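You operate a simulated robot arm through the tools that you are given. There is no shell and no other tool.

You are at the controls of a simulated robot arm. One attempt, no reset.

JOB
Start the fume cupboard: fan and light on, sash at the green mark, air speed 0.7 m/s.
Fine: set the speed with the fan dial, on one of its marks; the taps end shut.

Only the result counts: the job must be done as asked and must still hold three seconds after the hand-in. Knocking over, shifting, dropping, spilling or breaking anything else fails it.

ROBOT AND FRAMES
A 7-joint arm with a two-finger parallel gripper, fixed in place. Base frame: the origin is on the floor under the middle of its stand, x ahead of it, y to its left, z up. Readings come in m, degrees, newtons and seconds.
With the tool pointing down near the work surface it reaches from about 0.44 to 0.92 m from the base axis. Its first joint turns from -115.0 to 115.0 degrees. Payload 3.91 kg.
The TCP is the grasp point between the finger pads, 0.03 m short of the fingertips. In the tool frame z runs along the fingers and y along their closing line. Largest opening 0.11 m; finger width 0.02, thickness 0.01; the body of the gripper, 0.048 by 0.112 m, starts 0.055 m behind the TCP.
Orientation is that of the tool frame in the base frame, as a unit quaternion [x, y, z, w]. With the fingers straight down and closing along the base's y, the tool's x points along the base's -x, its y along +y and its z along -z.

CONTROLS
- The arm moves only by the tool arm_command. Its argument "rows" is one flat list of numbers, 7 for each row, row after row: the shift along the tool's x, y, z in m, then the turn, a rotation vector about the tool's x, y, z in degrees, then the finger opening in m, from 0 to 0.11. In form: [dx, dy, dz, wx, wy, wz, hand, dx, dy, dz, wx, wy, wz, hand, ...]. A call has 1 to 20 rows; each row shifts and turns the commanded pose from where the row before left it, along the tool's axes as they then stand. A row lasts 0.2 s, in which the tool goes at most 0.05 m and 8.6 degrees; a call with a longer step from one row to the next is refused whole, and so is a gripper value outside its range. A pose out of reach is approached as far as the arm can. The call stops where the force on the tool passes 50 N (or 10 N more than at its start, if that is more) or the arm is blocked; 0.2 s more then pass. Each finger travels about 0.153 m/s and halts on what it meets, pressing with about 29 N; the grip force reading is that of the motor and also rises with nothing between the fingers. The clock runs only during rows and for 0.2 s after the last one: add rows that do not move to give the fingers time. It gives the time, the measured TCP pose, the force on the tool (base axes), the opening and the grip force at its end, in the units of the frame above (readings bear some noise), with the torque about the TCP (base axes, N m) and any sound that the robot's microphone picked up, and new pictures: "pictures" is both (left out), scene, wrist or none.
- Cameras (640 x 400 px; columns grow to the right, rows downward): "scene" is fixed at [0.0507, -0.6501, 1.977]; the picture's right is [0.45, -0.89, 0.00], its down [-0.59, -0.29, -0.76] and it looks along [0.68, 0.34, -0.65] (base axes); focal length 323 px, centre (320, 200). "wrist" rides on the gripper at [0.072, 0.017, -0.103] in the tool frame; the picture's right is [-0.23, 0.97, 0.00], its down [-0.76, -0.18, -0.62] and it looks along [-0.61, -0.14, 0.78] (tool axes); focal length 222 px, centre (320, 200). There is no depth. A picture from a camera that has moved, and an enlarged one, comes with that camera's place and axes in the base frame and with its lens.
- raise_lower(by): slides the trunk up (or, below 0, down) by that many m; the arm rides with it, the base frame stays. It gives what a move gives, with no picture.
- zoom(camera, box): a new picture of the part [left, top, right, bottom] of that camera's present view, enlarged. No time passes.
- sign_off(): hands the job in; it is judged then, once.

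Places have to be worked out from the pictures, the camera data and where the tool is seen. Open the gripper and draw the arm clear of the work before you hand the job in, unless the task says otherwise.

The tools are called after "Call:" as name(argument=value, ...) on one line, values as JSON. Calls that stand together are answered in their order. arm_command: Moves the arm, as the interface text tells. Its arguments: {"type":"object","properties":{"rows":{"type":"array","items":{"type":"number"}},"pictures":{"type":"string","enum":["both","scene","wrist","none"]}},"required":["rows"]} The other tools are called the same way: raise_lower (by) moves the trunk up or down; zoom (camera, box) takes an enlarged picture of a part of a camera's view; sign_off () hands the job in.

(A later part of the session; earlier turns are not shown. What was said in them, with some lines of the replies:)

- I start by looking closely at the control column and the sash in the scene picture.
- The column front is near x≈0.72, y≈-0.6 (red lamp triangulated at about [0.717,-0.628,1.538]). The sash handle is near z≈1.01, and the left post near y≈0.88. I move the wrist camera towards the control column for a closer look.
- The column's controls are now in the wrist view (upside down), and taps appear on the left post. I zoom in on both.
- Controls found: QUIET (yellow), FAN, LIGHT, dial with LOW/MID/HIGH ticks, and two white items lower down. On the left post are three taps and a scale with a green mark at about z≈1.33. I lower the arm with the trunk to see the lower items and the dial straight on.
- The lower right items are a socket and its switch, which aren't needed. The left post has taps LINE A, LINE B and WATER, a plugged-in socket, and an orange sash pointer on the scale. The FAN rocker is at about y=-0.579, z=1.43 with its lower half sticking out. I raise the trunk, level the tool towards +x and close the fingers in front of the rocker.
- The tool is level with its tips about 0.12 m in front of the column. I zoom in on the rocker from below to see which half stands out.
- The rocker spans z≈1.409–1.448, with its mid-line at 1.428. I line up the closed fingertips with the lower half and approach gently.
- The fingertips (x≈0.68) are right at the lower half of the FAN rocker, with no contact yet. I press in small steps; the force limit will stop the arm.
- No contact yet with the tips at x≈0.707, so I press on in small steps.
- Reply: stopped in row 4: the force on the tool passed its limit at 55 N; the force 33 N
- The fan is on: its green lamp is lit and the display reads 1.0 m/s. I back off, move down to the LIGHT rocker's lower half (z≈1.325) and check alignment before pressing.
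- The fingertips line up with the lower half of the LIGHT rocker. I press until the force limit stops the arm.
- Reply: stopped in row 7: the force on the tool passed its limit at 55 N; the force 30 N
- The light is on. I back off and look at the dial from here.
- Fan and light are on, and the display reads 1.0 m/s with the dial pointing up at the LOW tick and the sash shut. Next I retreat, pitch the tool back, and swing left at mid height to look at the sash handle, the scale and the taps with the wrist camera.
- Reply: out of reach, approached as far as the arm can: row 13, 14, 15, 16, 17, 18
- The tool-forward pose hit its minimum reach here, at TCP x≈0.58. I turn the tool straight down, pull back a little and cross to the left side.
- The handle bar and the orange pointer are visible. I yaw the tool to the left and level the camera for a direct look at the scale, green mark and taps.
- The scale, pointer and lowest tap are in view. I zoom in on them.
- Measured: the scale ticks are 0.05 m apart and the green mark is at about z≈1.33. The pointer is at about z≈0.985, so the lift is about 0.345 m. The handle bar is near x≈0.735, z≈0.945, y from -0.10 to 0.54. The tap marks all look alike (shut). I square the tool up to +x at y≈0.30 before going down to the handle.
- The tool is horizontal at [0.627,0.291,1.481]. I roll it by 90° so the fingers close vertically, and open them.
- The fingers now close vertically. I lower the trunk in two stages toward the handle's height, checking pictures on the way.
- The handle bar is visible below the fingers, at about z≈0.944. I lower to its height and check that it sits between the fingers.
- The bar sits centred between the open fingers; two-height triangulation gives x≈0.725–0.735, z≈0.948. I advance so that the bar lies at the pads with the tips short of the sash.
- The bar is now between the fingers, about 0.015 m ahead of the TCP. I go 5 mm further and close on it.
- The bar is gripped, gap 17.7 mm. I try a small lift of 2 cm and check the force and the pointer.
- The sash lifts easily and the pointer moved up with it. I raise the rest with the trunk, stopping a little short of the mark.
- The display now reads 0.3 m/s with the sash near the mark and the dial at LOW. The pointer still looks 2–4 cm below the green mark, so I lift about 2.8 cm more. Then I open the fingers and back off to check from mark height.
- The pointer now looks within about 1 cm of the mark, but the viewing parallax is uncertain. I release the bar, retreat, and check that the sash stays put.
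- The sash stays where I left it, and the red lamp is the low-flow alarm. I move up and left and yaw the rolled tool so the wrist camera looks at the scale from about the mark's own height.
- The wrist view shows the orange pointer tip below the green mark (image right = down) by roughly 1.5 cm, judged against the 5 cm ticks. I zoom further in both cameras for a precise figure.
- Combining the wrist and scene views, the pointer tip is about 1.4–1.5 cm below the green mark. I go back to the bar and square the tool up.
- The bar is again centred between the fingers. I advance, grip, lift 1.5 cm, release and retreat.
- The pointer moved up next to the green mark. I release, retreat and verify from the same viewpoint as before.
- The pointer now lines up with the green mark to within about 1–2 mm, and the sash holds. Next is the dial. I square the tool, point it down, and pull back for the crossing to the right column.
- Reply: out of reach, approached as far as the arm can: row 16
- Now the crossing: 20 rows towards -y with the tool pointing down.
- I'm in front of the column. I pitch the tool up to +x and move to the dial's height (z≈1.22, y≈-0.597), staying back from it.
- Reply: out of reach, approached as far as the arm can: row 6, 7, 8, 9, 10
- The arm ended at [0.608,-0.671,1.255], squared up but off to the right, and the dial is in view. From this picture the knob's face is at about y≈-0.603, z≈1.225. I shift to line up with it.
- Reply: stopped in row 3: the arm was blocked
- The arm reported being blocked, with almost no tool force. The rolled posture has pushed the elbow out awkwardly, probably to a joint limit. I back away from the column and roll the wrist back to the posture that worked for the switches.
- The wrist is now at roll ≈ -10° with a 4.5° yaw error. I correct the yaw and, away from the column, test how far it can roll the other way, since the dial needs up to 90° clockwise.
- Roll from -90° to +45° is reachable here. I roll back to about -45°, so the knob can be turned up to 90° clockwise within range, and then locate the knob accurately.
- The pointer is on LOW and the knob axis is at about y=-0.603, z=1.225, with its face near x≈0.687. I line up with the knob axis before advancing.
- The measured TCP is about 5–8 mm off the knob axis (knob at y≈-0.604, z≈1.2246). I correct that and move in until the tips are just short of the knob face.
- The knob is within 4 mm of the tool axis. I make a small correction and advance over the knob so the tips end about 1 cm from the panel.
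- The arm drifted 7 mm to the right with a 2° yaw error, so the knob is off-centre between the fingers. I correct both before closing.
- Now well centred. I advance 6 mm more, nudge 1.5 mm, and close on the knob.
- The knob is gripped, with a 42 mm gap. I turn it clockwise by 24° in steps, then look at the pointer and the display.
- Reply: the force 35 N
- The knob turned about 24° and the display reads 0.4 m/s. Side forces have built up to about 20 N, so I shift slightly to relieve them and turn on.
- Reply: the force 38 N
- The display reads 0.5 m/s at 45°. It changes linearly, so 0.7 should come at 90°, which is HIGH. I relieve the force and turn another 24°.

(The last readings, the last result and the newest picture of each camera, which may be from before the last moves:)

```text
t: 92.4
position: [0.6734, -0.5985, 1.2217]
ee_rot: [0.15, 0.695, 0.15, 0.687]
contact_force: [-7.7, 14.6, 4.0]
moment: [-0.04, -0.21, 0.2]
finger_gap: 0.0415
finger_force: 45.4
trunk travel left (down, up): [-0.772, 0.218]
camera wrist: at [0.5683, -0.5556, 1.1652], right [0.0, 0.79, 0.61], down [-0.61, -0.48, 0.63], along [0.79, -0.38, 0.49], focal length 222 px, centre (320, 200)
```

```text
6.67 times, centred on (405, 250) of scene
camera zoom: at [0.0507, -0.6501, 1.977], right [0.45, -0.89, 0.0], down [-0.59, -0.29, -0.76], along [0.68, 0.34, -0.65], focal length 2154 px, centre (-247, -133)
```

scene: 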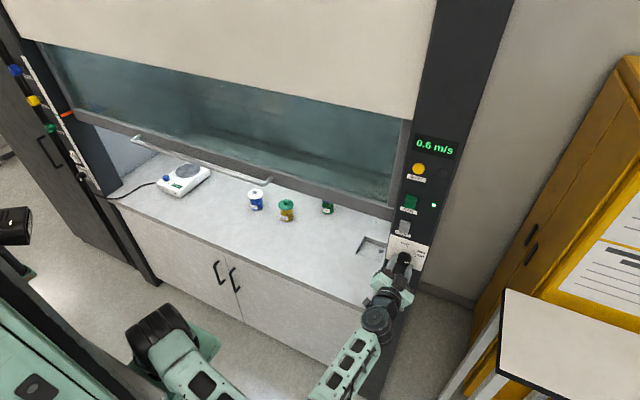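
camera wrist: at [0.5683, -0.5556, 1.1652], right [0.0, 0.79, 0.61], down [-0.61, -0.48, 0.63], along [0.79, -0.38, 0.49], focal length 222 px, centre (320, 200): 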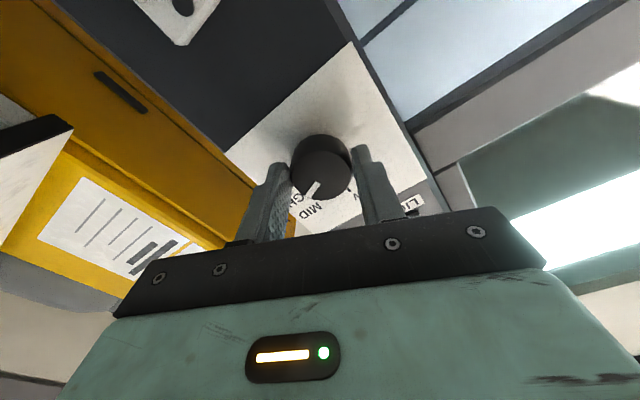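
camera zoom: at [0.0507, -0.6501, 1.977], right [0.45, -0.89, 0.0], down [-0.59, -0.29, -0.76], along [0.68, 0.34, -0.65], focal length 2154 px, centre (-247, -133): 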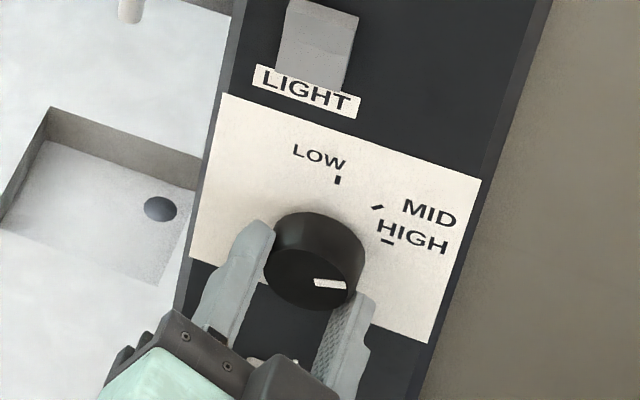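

The display reads 0.6 m/s at 69°. I turn the remaining 21° in smaller steps.

Call:
arm_command(rows=[0.0004, 0.0009, -0.0004, 0, 0, 0, 0.02, 0, 0, 0, 0, 0, 6, 0.02, 0, 0, 0, 0, 0, 6, 0.02, 0, 0, 0, 0, 0, 6, 0.02, 0, 0, 0, 0, 0, 3, 0.02, 0, 0, 0, 0, 0, 0, 0.02], pictures="both")

Call:
zoom(camera="scene", box=[370, 220, 440, 280])

Call:
zoom(camera="wrist", box=[220, 60, 420, 220])

```text
t: 93.8
position: [0.6733, -0.5971, 1.2224]
ee_rot: [0.274, 0.656, 0.274, 0.648]
contact_force: [-11.7, 15.4, 0.2]
moment: [-0.04, 0.02, 1.17]
finger_gap: 0.0419
finger_force: 45.3
trunk travel left (down, up): [-0.772, 0.218]
camera wrist: at [0.5686, -0.5363, 1.186], right [0.01, 0.52, 0.85], down [-0.62, -0.67, 0.41], along [0.79, -0.53, 0.32], focal length 222 px, centre (320, 200)
```

scene: 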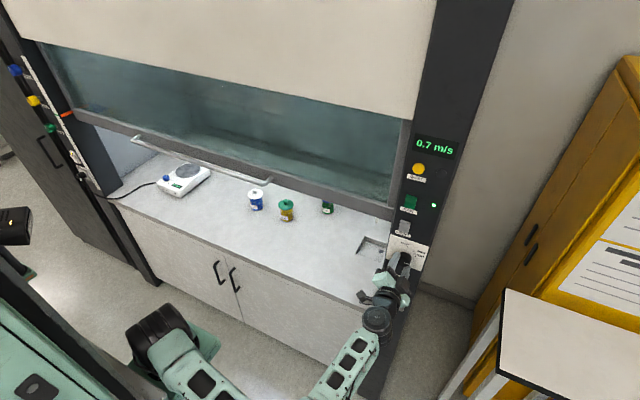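
wrist: 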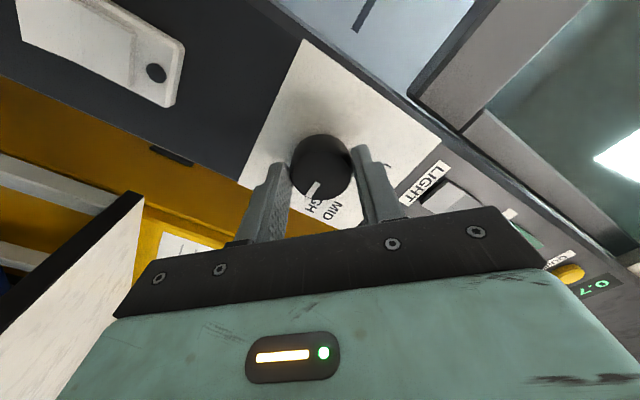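

```text
6.67 times, centred on (405, 250) of scene
camera zoom: at [0.0507, -0.6501, 1.977], right [0.45, -0.89, 0.0], down [-0.59, -0.29, -0.76], along [0.68, 0.34, -0.65], focal length 2154 px, centre (-247, -133)
```

zoom: 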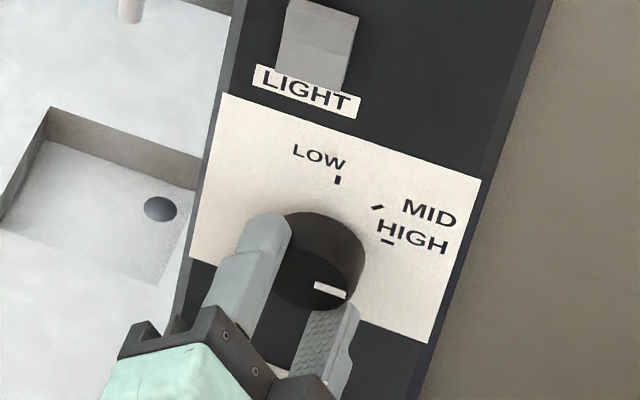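

```text
2.50 times, centred on (320, 140) of wrist
camera zoom: at [0.5686, -0.5363, 1.186], right [0.01, 0.52, 0.85], down [-0.62, -0.67, 0.41], along [0.79, -0.53, 0.32], focal length 555 px, centre (320, 350)
```

zoom: 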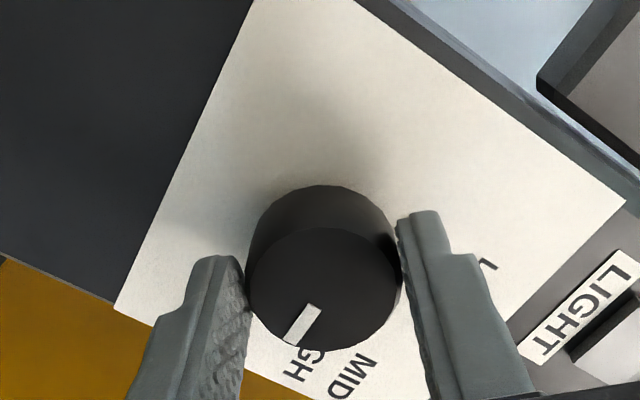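

The display now reads 0.7 m/s, with the knob turned about 90° to HIGH. I open the fingers and back straight off to check the pointer against the mark.

Call:
arm_command(rows=[0, 0, 0, 0, 0, 0, 0.05, 0, 0, 0, 0, 0, 0, 0.06, 0, 0, 0, 0, 0, 0, 0.06, 0, 0, -0.02, 0, 0, 0, 0.06, 0, 0, -0.03, 0, 0, 0, 0.06, 0, 0, -0.03, 0, 0, 0, 0.06, 0, 0, 0, 0, 0, 0, 0.06], pictures="both")

Call:
zoom(camera="scene", box=[370, 220, 440, 280])

Call:
zoom(camera="wrist", box=[220, 20, 420, 180])

```text
t: 95.6
position: [0.6148, -0.5784, 1.2229]
ee_rot: [0.256, 0.667, 0.284, 0.64]
contact_force: [0.2, 0.2, 0.2]
moment: [0.01, 0.04, 0.0]
finger_gap: 0.0599
finger_force: 0.0
out of reach, approached as far as the arm can: row 5
trunk travel left (down, up): [-0.772, 0.218]
stopped in row 7: the arm was blocked; the commanded pose is now the measured one
camera wrist: at [0.5077, -0.5238, 1.1864], right [-0.01, 0.53, 0.85], down [-0.58, -0.69, 0.43], along [0.81, -0.49, 0.31], focal length 222 px, centre (320, 200)
```

scene: 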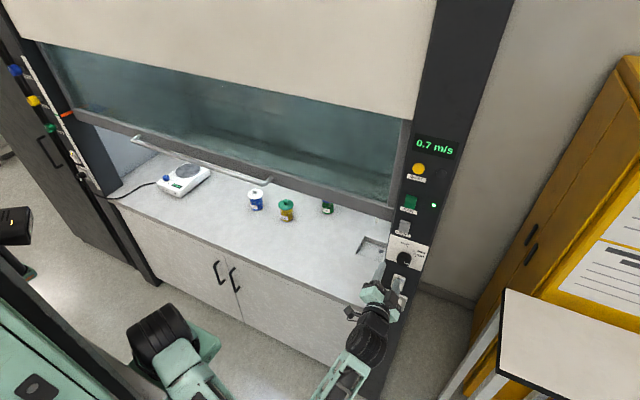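
wrist: 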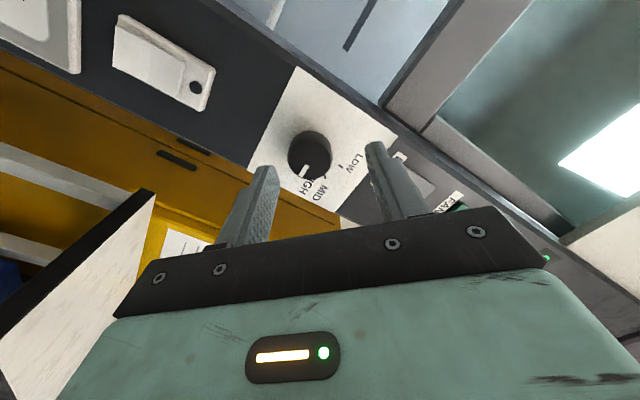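

```text
6.67 times, centred on (405, 250) of scene
camera zoom: at [0.0507, -0.6501, 1.977], right [0.45, -0.89, 0.0], down [-0.59, -0.29, -0.76], along [0.68, 0.34, -0.65], focal length 2154 px, centre (-247, -133)
```

zoom: 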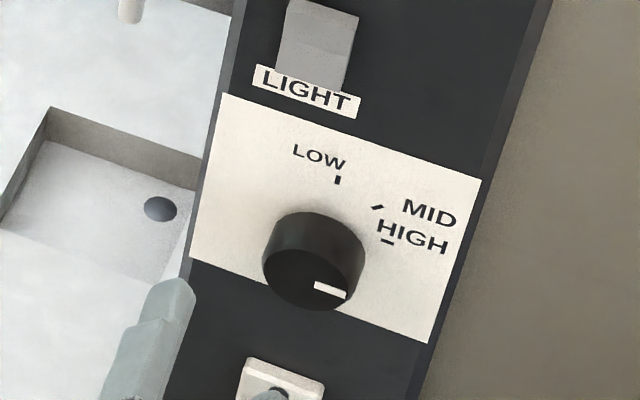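

```text
2.50 times, centred on (320, 100) of wrist
camera zoom: at [0.5077, -0.5238, 1.1864], right [-0.01, 0.53, 0.85], down [-0.58, -0.69, 0.43], along [0.81, -0.49, 0.31], focal length 555 px, centre (320, 450)
```

zoom: 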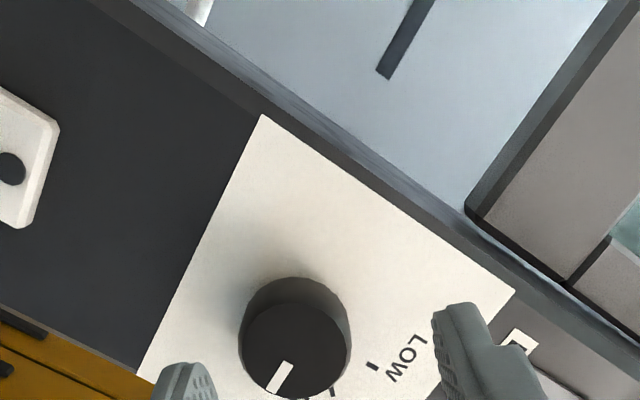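

The display stays at 0.7 m/s. I zoom in more closely on the pointer from both cameras to judge its angle.

Call:
zoom(camera="scene", box=[392, 236, 424, 262])

Call:
zoom(camera="wrist", box=[270, 110, 370, 200])

Call:
zoom(camera="scene", box=[395, 120, 475, 220])

```text
15.38 times, centred on (408, 249) of scene
camera zoom: at [0.0507, -0.6501, 1.977], right [0.45, -0.89, 0.0], down [-0.59, -0.29, -0.76], along [0.68, 0.34, -0.65], focal length 4971 px, centre (-1034, -554)
```

zoom: 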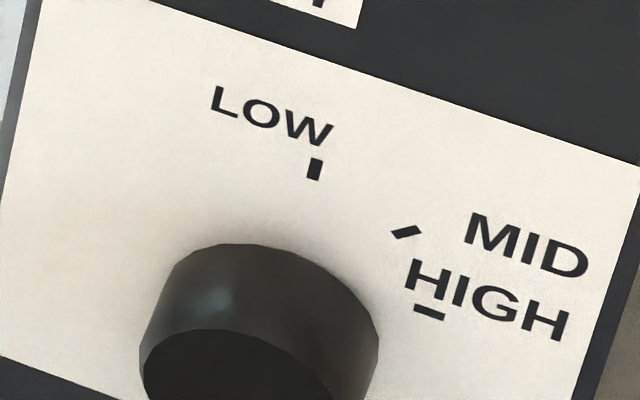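

```text
4.44 times, centred on (320, 155) of wrist
camera zoom: at [0.5077, -0.5238, 1.1864], right [-0.01, 0.53, 0.85], down [-0.58, -0.69, 0.43], along [0.81, -0.49, 0.31], focal length 987 px, centre (320, 400)
```

zoom: 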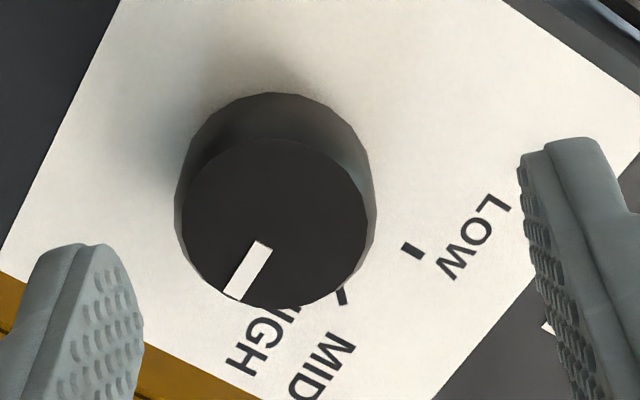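

```text
4.00 times, centred on (435, 170) of scene
camera zoom: at [0.0507, -0.6501, 1.977], right [0.45, -0.89, 0.0], down [-0.59, -0.29, -0.76], along [0.68, 0.34, -0.65], focal length 1292 px, centre (-140, 320)
```

zoom: 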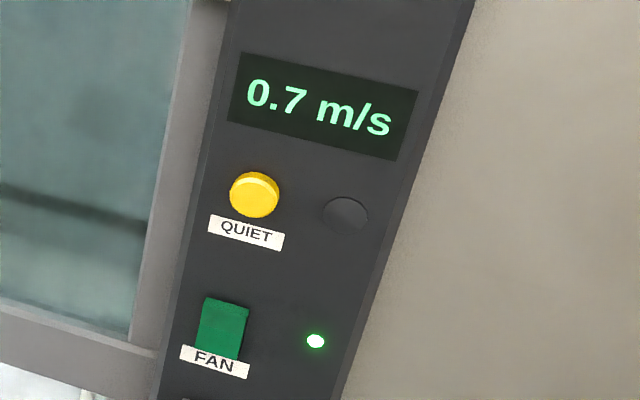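

By tick orientation the marks are at 0°, 45° and 90°. The gripper turned the knob 90° and the pointer reads about 87–90°, so it is on HIGH. The arm posture is awkward here, so I unroll the wrist in place first and then retreat in small steps.

Call:
arm_command(rows=[0, 0, 0, 0, 0, -7.6, 0.06, 0, 0, 0, 0, 0, -7.6, 0.06, 0, 0, 0, 0, 0, -7.6, 0.06, 0, 0, 0, 0, 0, -7.6, 0.06, 0, 0, 0, 0, 0, -7.6, 0.06, 0, 0, 0, 0, 0, -7.6, 0.06, 0, 0, 0, 0, 0, 0, 0.06], pictures="both")

```text
t: 97.2
position: [0.6327, -0.5658, 1.2197]
ee_rot: [-0.032, 0.713, 0.027, 0.7]
contact_force: [-0.4, -0.8, -0.1]
moment: [0.02, -0.01, 0.0]
finger_gap: 0.0599
finger_force: 0.0
trunk travel left (down, up): [-0.772, 0.218]
camera wrist: at [0.5253, -0.5601, 1.1508], right [-0.08, 0.97, 0.22], down [-0.59, -0.23, 0.77], along [0.8, -0.07, 0.59], focal length 222 px, centre (320, 200)
```

scene: 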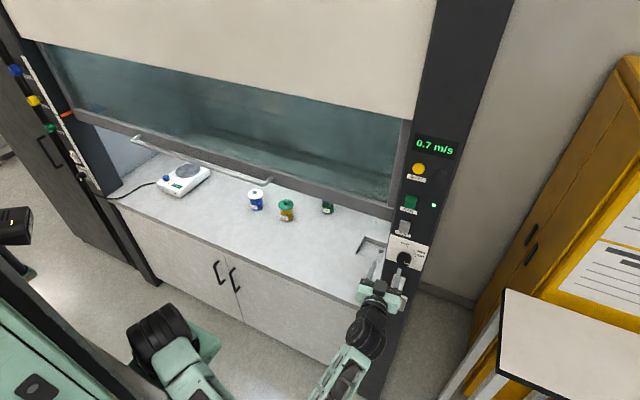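
wrist: 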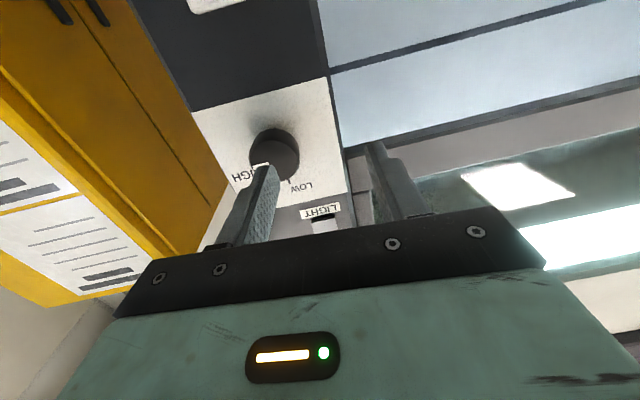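

Pulling straight back seems to push the elbow into the robot's own stand. The TCP is clear of the knob, so I raise the trunk to lift the elbow out before reposing.

Call:
raise_lower(by=0.15)

Call:
arm_command(rows=[0, 0, 0, 0, 0, 0, 0.06], pictures="both")

```text
t: 98.9
position: [0.6316, -0.5657, 1.371]
ee_rot: [-0.035, 0.714, 0.027, 0.699]
contact_force: [0.1, 0.4, 0.1]
moment: [-0.02, -0.01, -0.03]
finger_gap: 0.0601
finger_force: 0.1
trunk travel left (down, up): [-0.922, 0.068]
```

```text
t: 99.5
position: [0.6355, -0.5615, 1.3717]
ee_rot: [-0.038, 0.714, 0.029, 0.699]
contact_force: [-0.9, -0.7, -0.2]
moment: [0.01, 0.02, 0.0]
finger_gap: 0.0598
finger_force: 0.1
trunk travel left (down, up): [-0.922, 0.068]
stopped in row 1: the arm was blocked; the commanded pose is now the measured one
camera wrist: at [0.5287, -0.5578, 1.3027], right [-0.09, 0.97, 0.22], down [-0.59, -0.23, 0.78], along [0.8, -0.06, 0.59], focal length 222 px, centre (320, 200)
```

scene: 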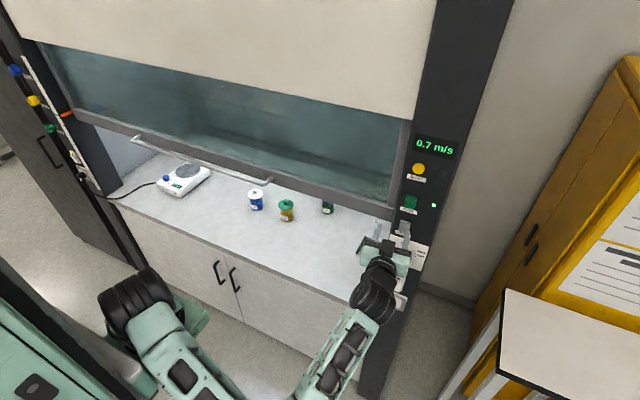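
wrist: 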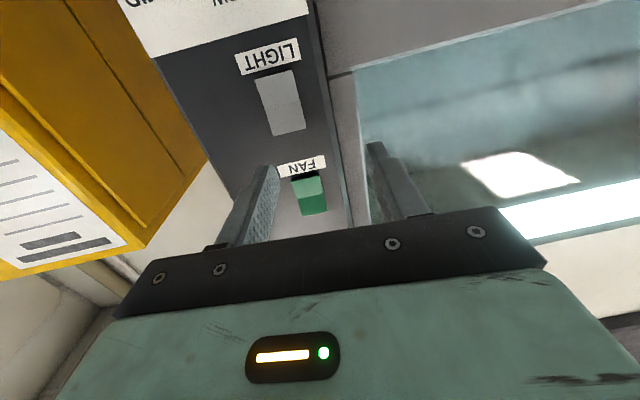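

The arm still reports blocked even while holding still, so part of the elbow is resting against the robot itself. I try moving toward +y and slightly up, which should swing the elbow forward and free it.

Call:
arm_command(rows=[-0.01, 0.02, 0, 0, 0, 0, 0.06, -0.01, 0.03, 0, 0, 0, 0, 0.06, -0.01, 0.03, 0, 0, 0, 0, 0.06], pictures="both")

```text
t: 100.5
position: [0.6449, -0.4616, 1.4027]
ee_rot: [-0.058, 0.716, 0.042, 0.694]
contact_force: [0.1, 1.3, -0.6]
moment: [0.02, 0.04, 0.02]
finger_gap: 0.0599
finger_force: 0.1
trunk travel left (down, up): [-0.922, 0.068]
stopped in row 3: the arm was blocked; the commanded pose is now the measured one
camera wrist: at [0.538, -0.4611, 1.3341], right [-0.13, 0.97, 0.21], down [-0.57, -0.24, 0.78], along [0.81, -0.02, 0.58], focal length 222 px, centre (320, 200)
```

scene: 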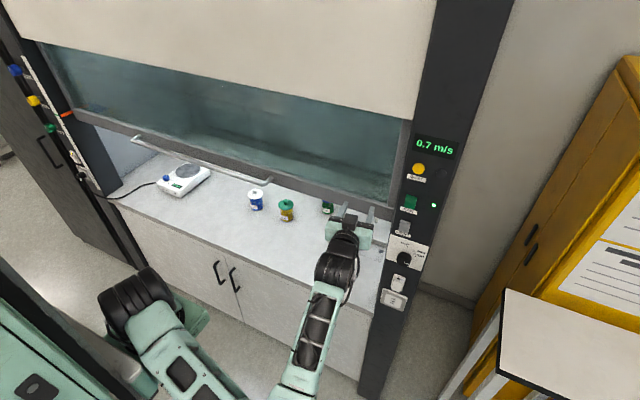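
wrist: 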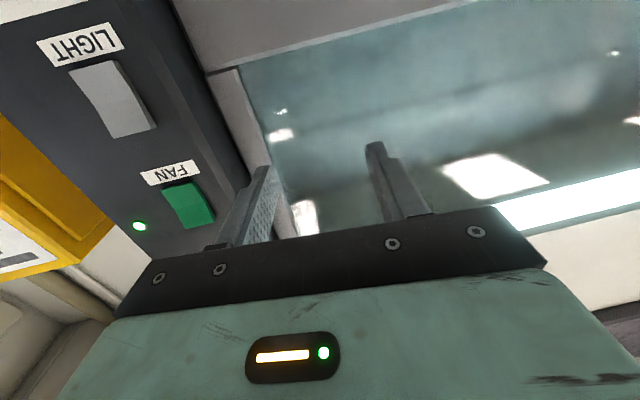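

The forearm swung and the tool is now in front of the sash at y≈-0.46, clear of everything. I pitch the tool down while pulling back, which stretches the arm and should free the elbow.

Call:
arm_command(rows=[0, 0, -0.015, 0, 8, 0, 0.06, 0, 0, -0.015, 0, 8, 0, 0.06, 0, 0, -0.01, 0, 8, 0, 0.06, 0, 0, 0, 0, 8, 0, 0.06], pictures="both")

```text
t: 101.5
position: [0.6026, -0.4698, 1.4079]
ee_rot: [-0.063, 0.881, 0.022, 0.468]
contact_force: [-0.7, -1.0, 0.8]
moment: [-0.01, -0.05, 0.02]
finger_gap: 0.0603
finger_force: 0.0
trunk travel left (down, up): [-0.922, 0.068]
camera wrist: at [0.4748, -0.4714, 1.4065], right [0.0, 0.99, 0.17], down [-0.07, -0.17, 0.98], along [1.0, -0.01, 0.07], focal length 222 px, centre (320, 200)
```

scene: 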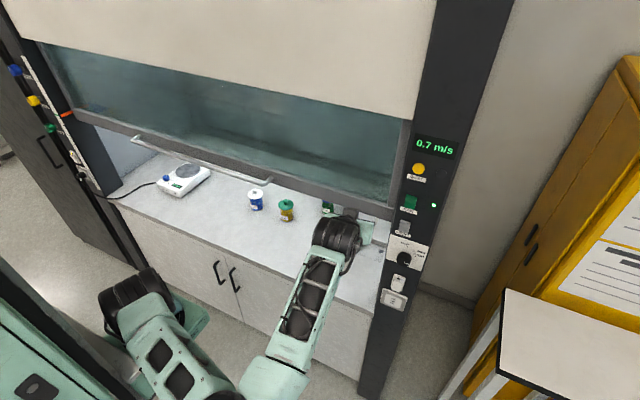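
wrist: 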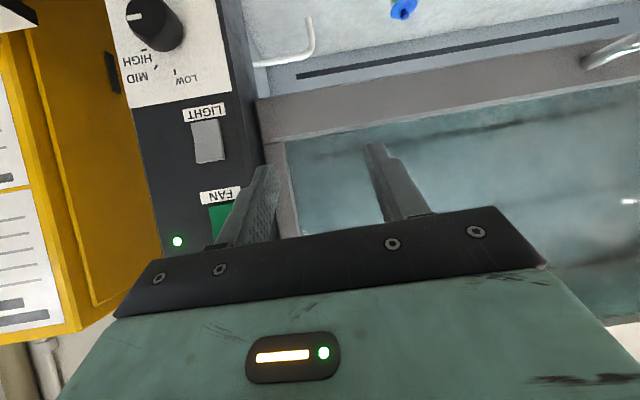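

No block this time, and the dial is in view from the front. I zoom in on it.

Call:
zoom(camera="wrist", box=[110, 0, 240, 110])

```text
3.64 times, centred on (175, 55) of wrist
camera zoom: at [0.4748, -0.4714, 1.4065], right [0.0, 0.99, 0.17], down [-0.07, -0.17, 0.98], along [1.0, -0.01, 0.07], focal length 808 px, centre (847, 727)
```

zoom: 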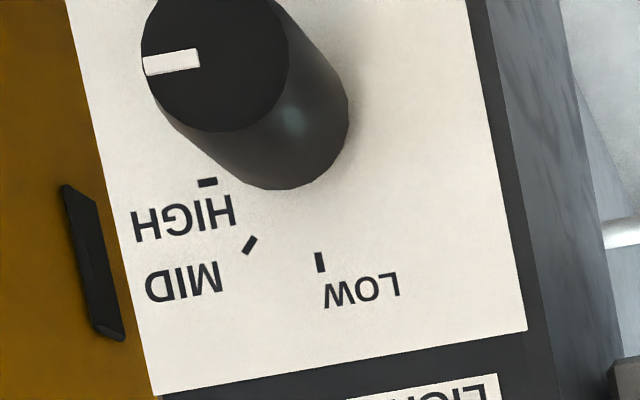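

The pointer is exactly parallel to the HIGH tick: 90°, on the mark. The display reads 0.7 m/s. I continue to draw the arm back, tool pointing down, clear of the cupboard.

Call:
arm_command(rows=[0, 0, -0.01, 0, 8, 0, 0.08, 0, 0, -0.01, 0, 8, 0, 0.1, 0, 0, -0.01, 0, 8, 0, 0.11, 0, 0, 0, 0, 8, 0, 0.11, 0.02, 0, 0, 0, 4, 0, 0.11, 0.03, 0.01, 0, 0, 0, 0, 0.11, 0.03, 0.01, 0, 0, 0, 0, 0.11, 0, 0, 0, 0, 0, 0, 0.11], pictures="both")

```text
t: 103.3
position: [0.5044, -0.4602, 1.4003]
ee_rot: [-0.068, 0.982, 0.001, 0.175]
contact_force: [-0.4, 0.3, -0.2]
moment: [0.01, -0.02, 0.0]
finger_gap: 0.1101
finger_force: 0.0
trunk travel left (down, up): [-0.922, 0.068]
camera wrist: at [0.3995, -0.458, 1.4739], right [0.08, 0.99, 0.06], down [0.52, -0.09, 0.85], along [0.85, -0.04, -0.52], focal length 222 px, centre (320, 200)
```

scene: 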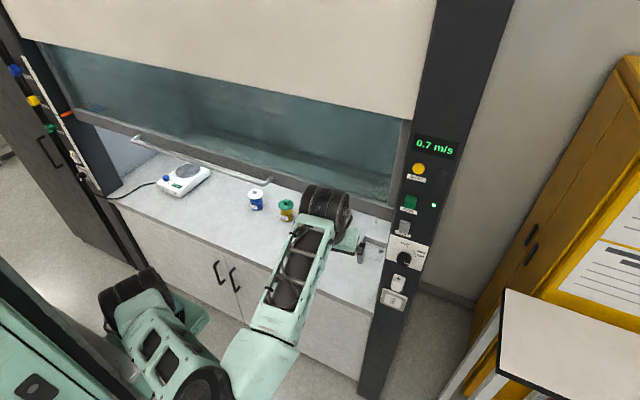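
wrist: 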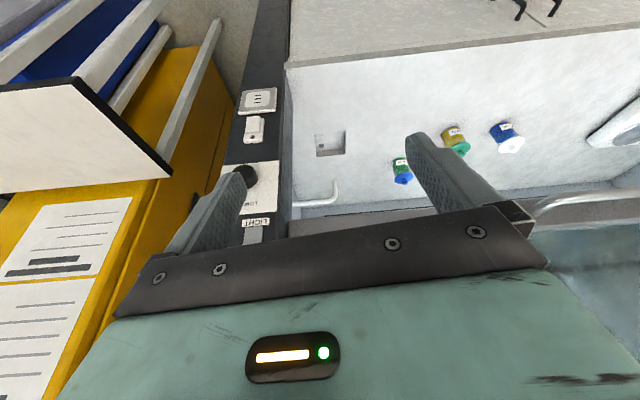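

The arm is clear, about 0.2 m back with the gripper open. I make a final check of the sash pointer, the taps, the column and the worktop.

Call:
zoom(camera="scene", box=[0, 50, 100, 170])

Call:
zoom(camera="scene", box=[45, 100, 85, 130])

Call:
zoom(camera="scene", box=[370, 120, 470, 320])

Call:
zoom(camera="scene", box=[120, 130, 400, 290])

```text
3.33 times, centred on (50, 110) of scene
camera zoom: at [0.0507, -0.6501, 1.977], right [0.45, -0.89, 0.0], down [-0.59, -0.29, -0.76], along [0.68, 0.34, -0.65], focal length 1077 px, centre (1220, 500)
```

zoom: 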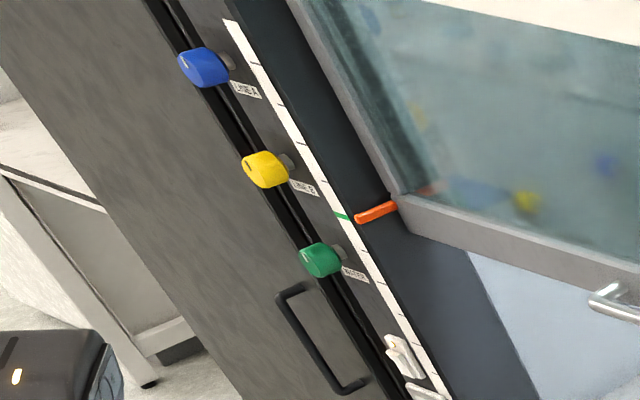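

```text
13.33 times, centred on (65, 115) of scene
camera zoom: at [0.0507, -0.6501, 1.977], right [0.45, -0.89, 0.0], down [-0.59, -0.29, -0.76], along [0.68, 0.34, -0.65], focal length 4308 px, centre (3720, 1333)
```

zoom: 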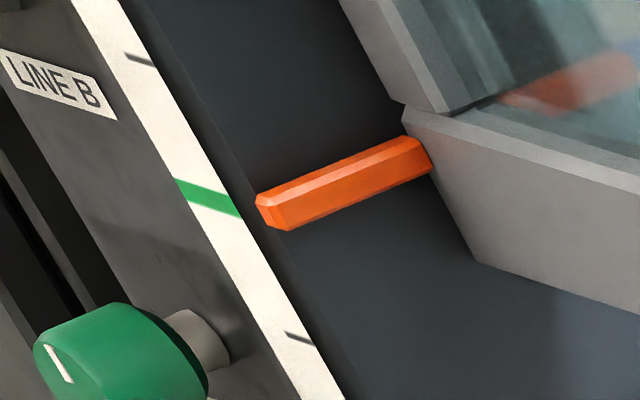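

```text
2.00 times, centred on (420, 220) of scene
camera zoom: at [0.0507, -0.6501, 1.977], right [0.45, -0.89, 0.0], down [-0.59, -0.29, -0.76], along [0.68, 0.34, -0.65], focal length 646 px, centre (120, 160)
```

zoom: 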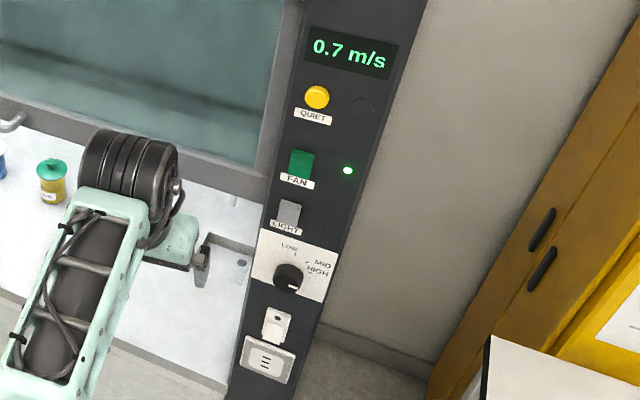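

```text
2.29 times, centred on (260, 210) of scene
camera zoom: at [0.0507, -0.6501, 1.977], right [0.45, -0.89, 0.0], down [-0.59, -0.29, -0.76], along [0.68, 0.34, -0.65], focal length 738 px, centre (457, 177)
```

zoom: 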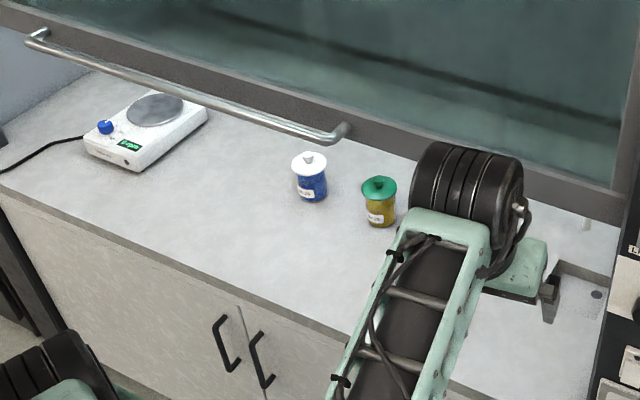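

Everything holds. The fan lamp and cupboard light are on, the display is steady at 0.7 m/s, and the dial is on HIGH. The sash pointer is level with the green mark, the taps are unchanged and shut, and nothing on the worktop has moved. The gripper is open and clear, so I hand in.

Call:
sign_off()

```text
The job is handed in.
```

The fume cupboard is running as asked, and I've handed the job in:

- **Fan and light:** both are on; the fan's green lamp is lit and the cupboard is lit inside.
- **Sash:** it is raised to the green mark. The pointer is level with it to within about 1–2 mm, and the sash stayed there after I let go.
- **Air speed:** the display reads 0.7 m/s, set with the fan dial on its HIGH mark.
- **Taps:** I didn't touch any of the three. Their marks look the same as at the start and all alike, so I took them as shut; I couldn't confirm that beyond their marks.

While I worked at the dial, the arm reported several times that it was blocked, probably by its elbow against the robot's own stand. I saw nothing knocked or moved. The gripper is open and about 0.2 m back from the control column.
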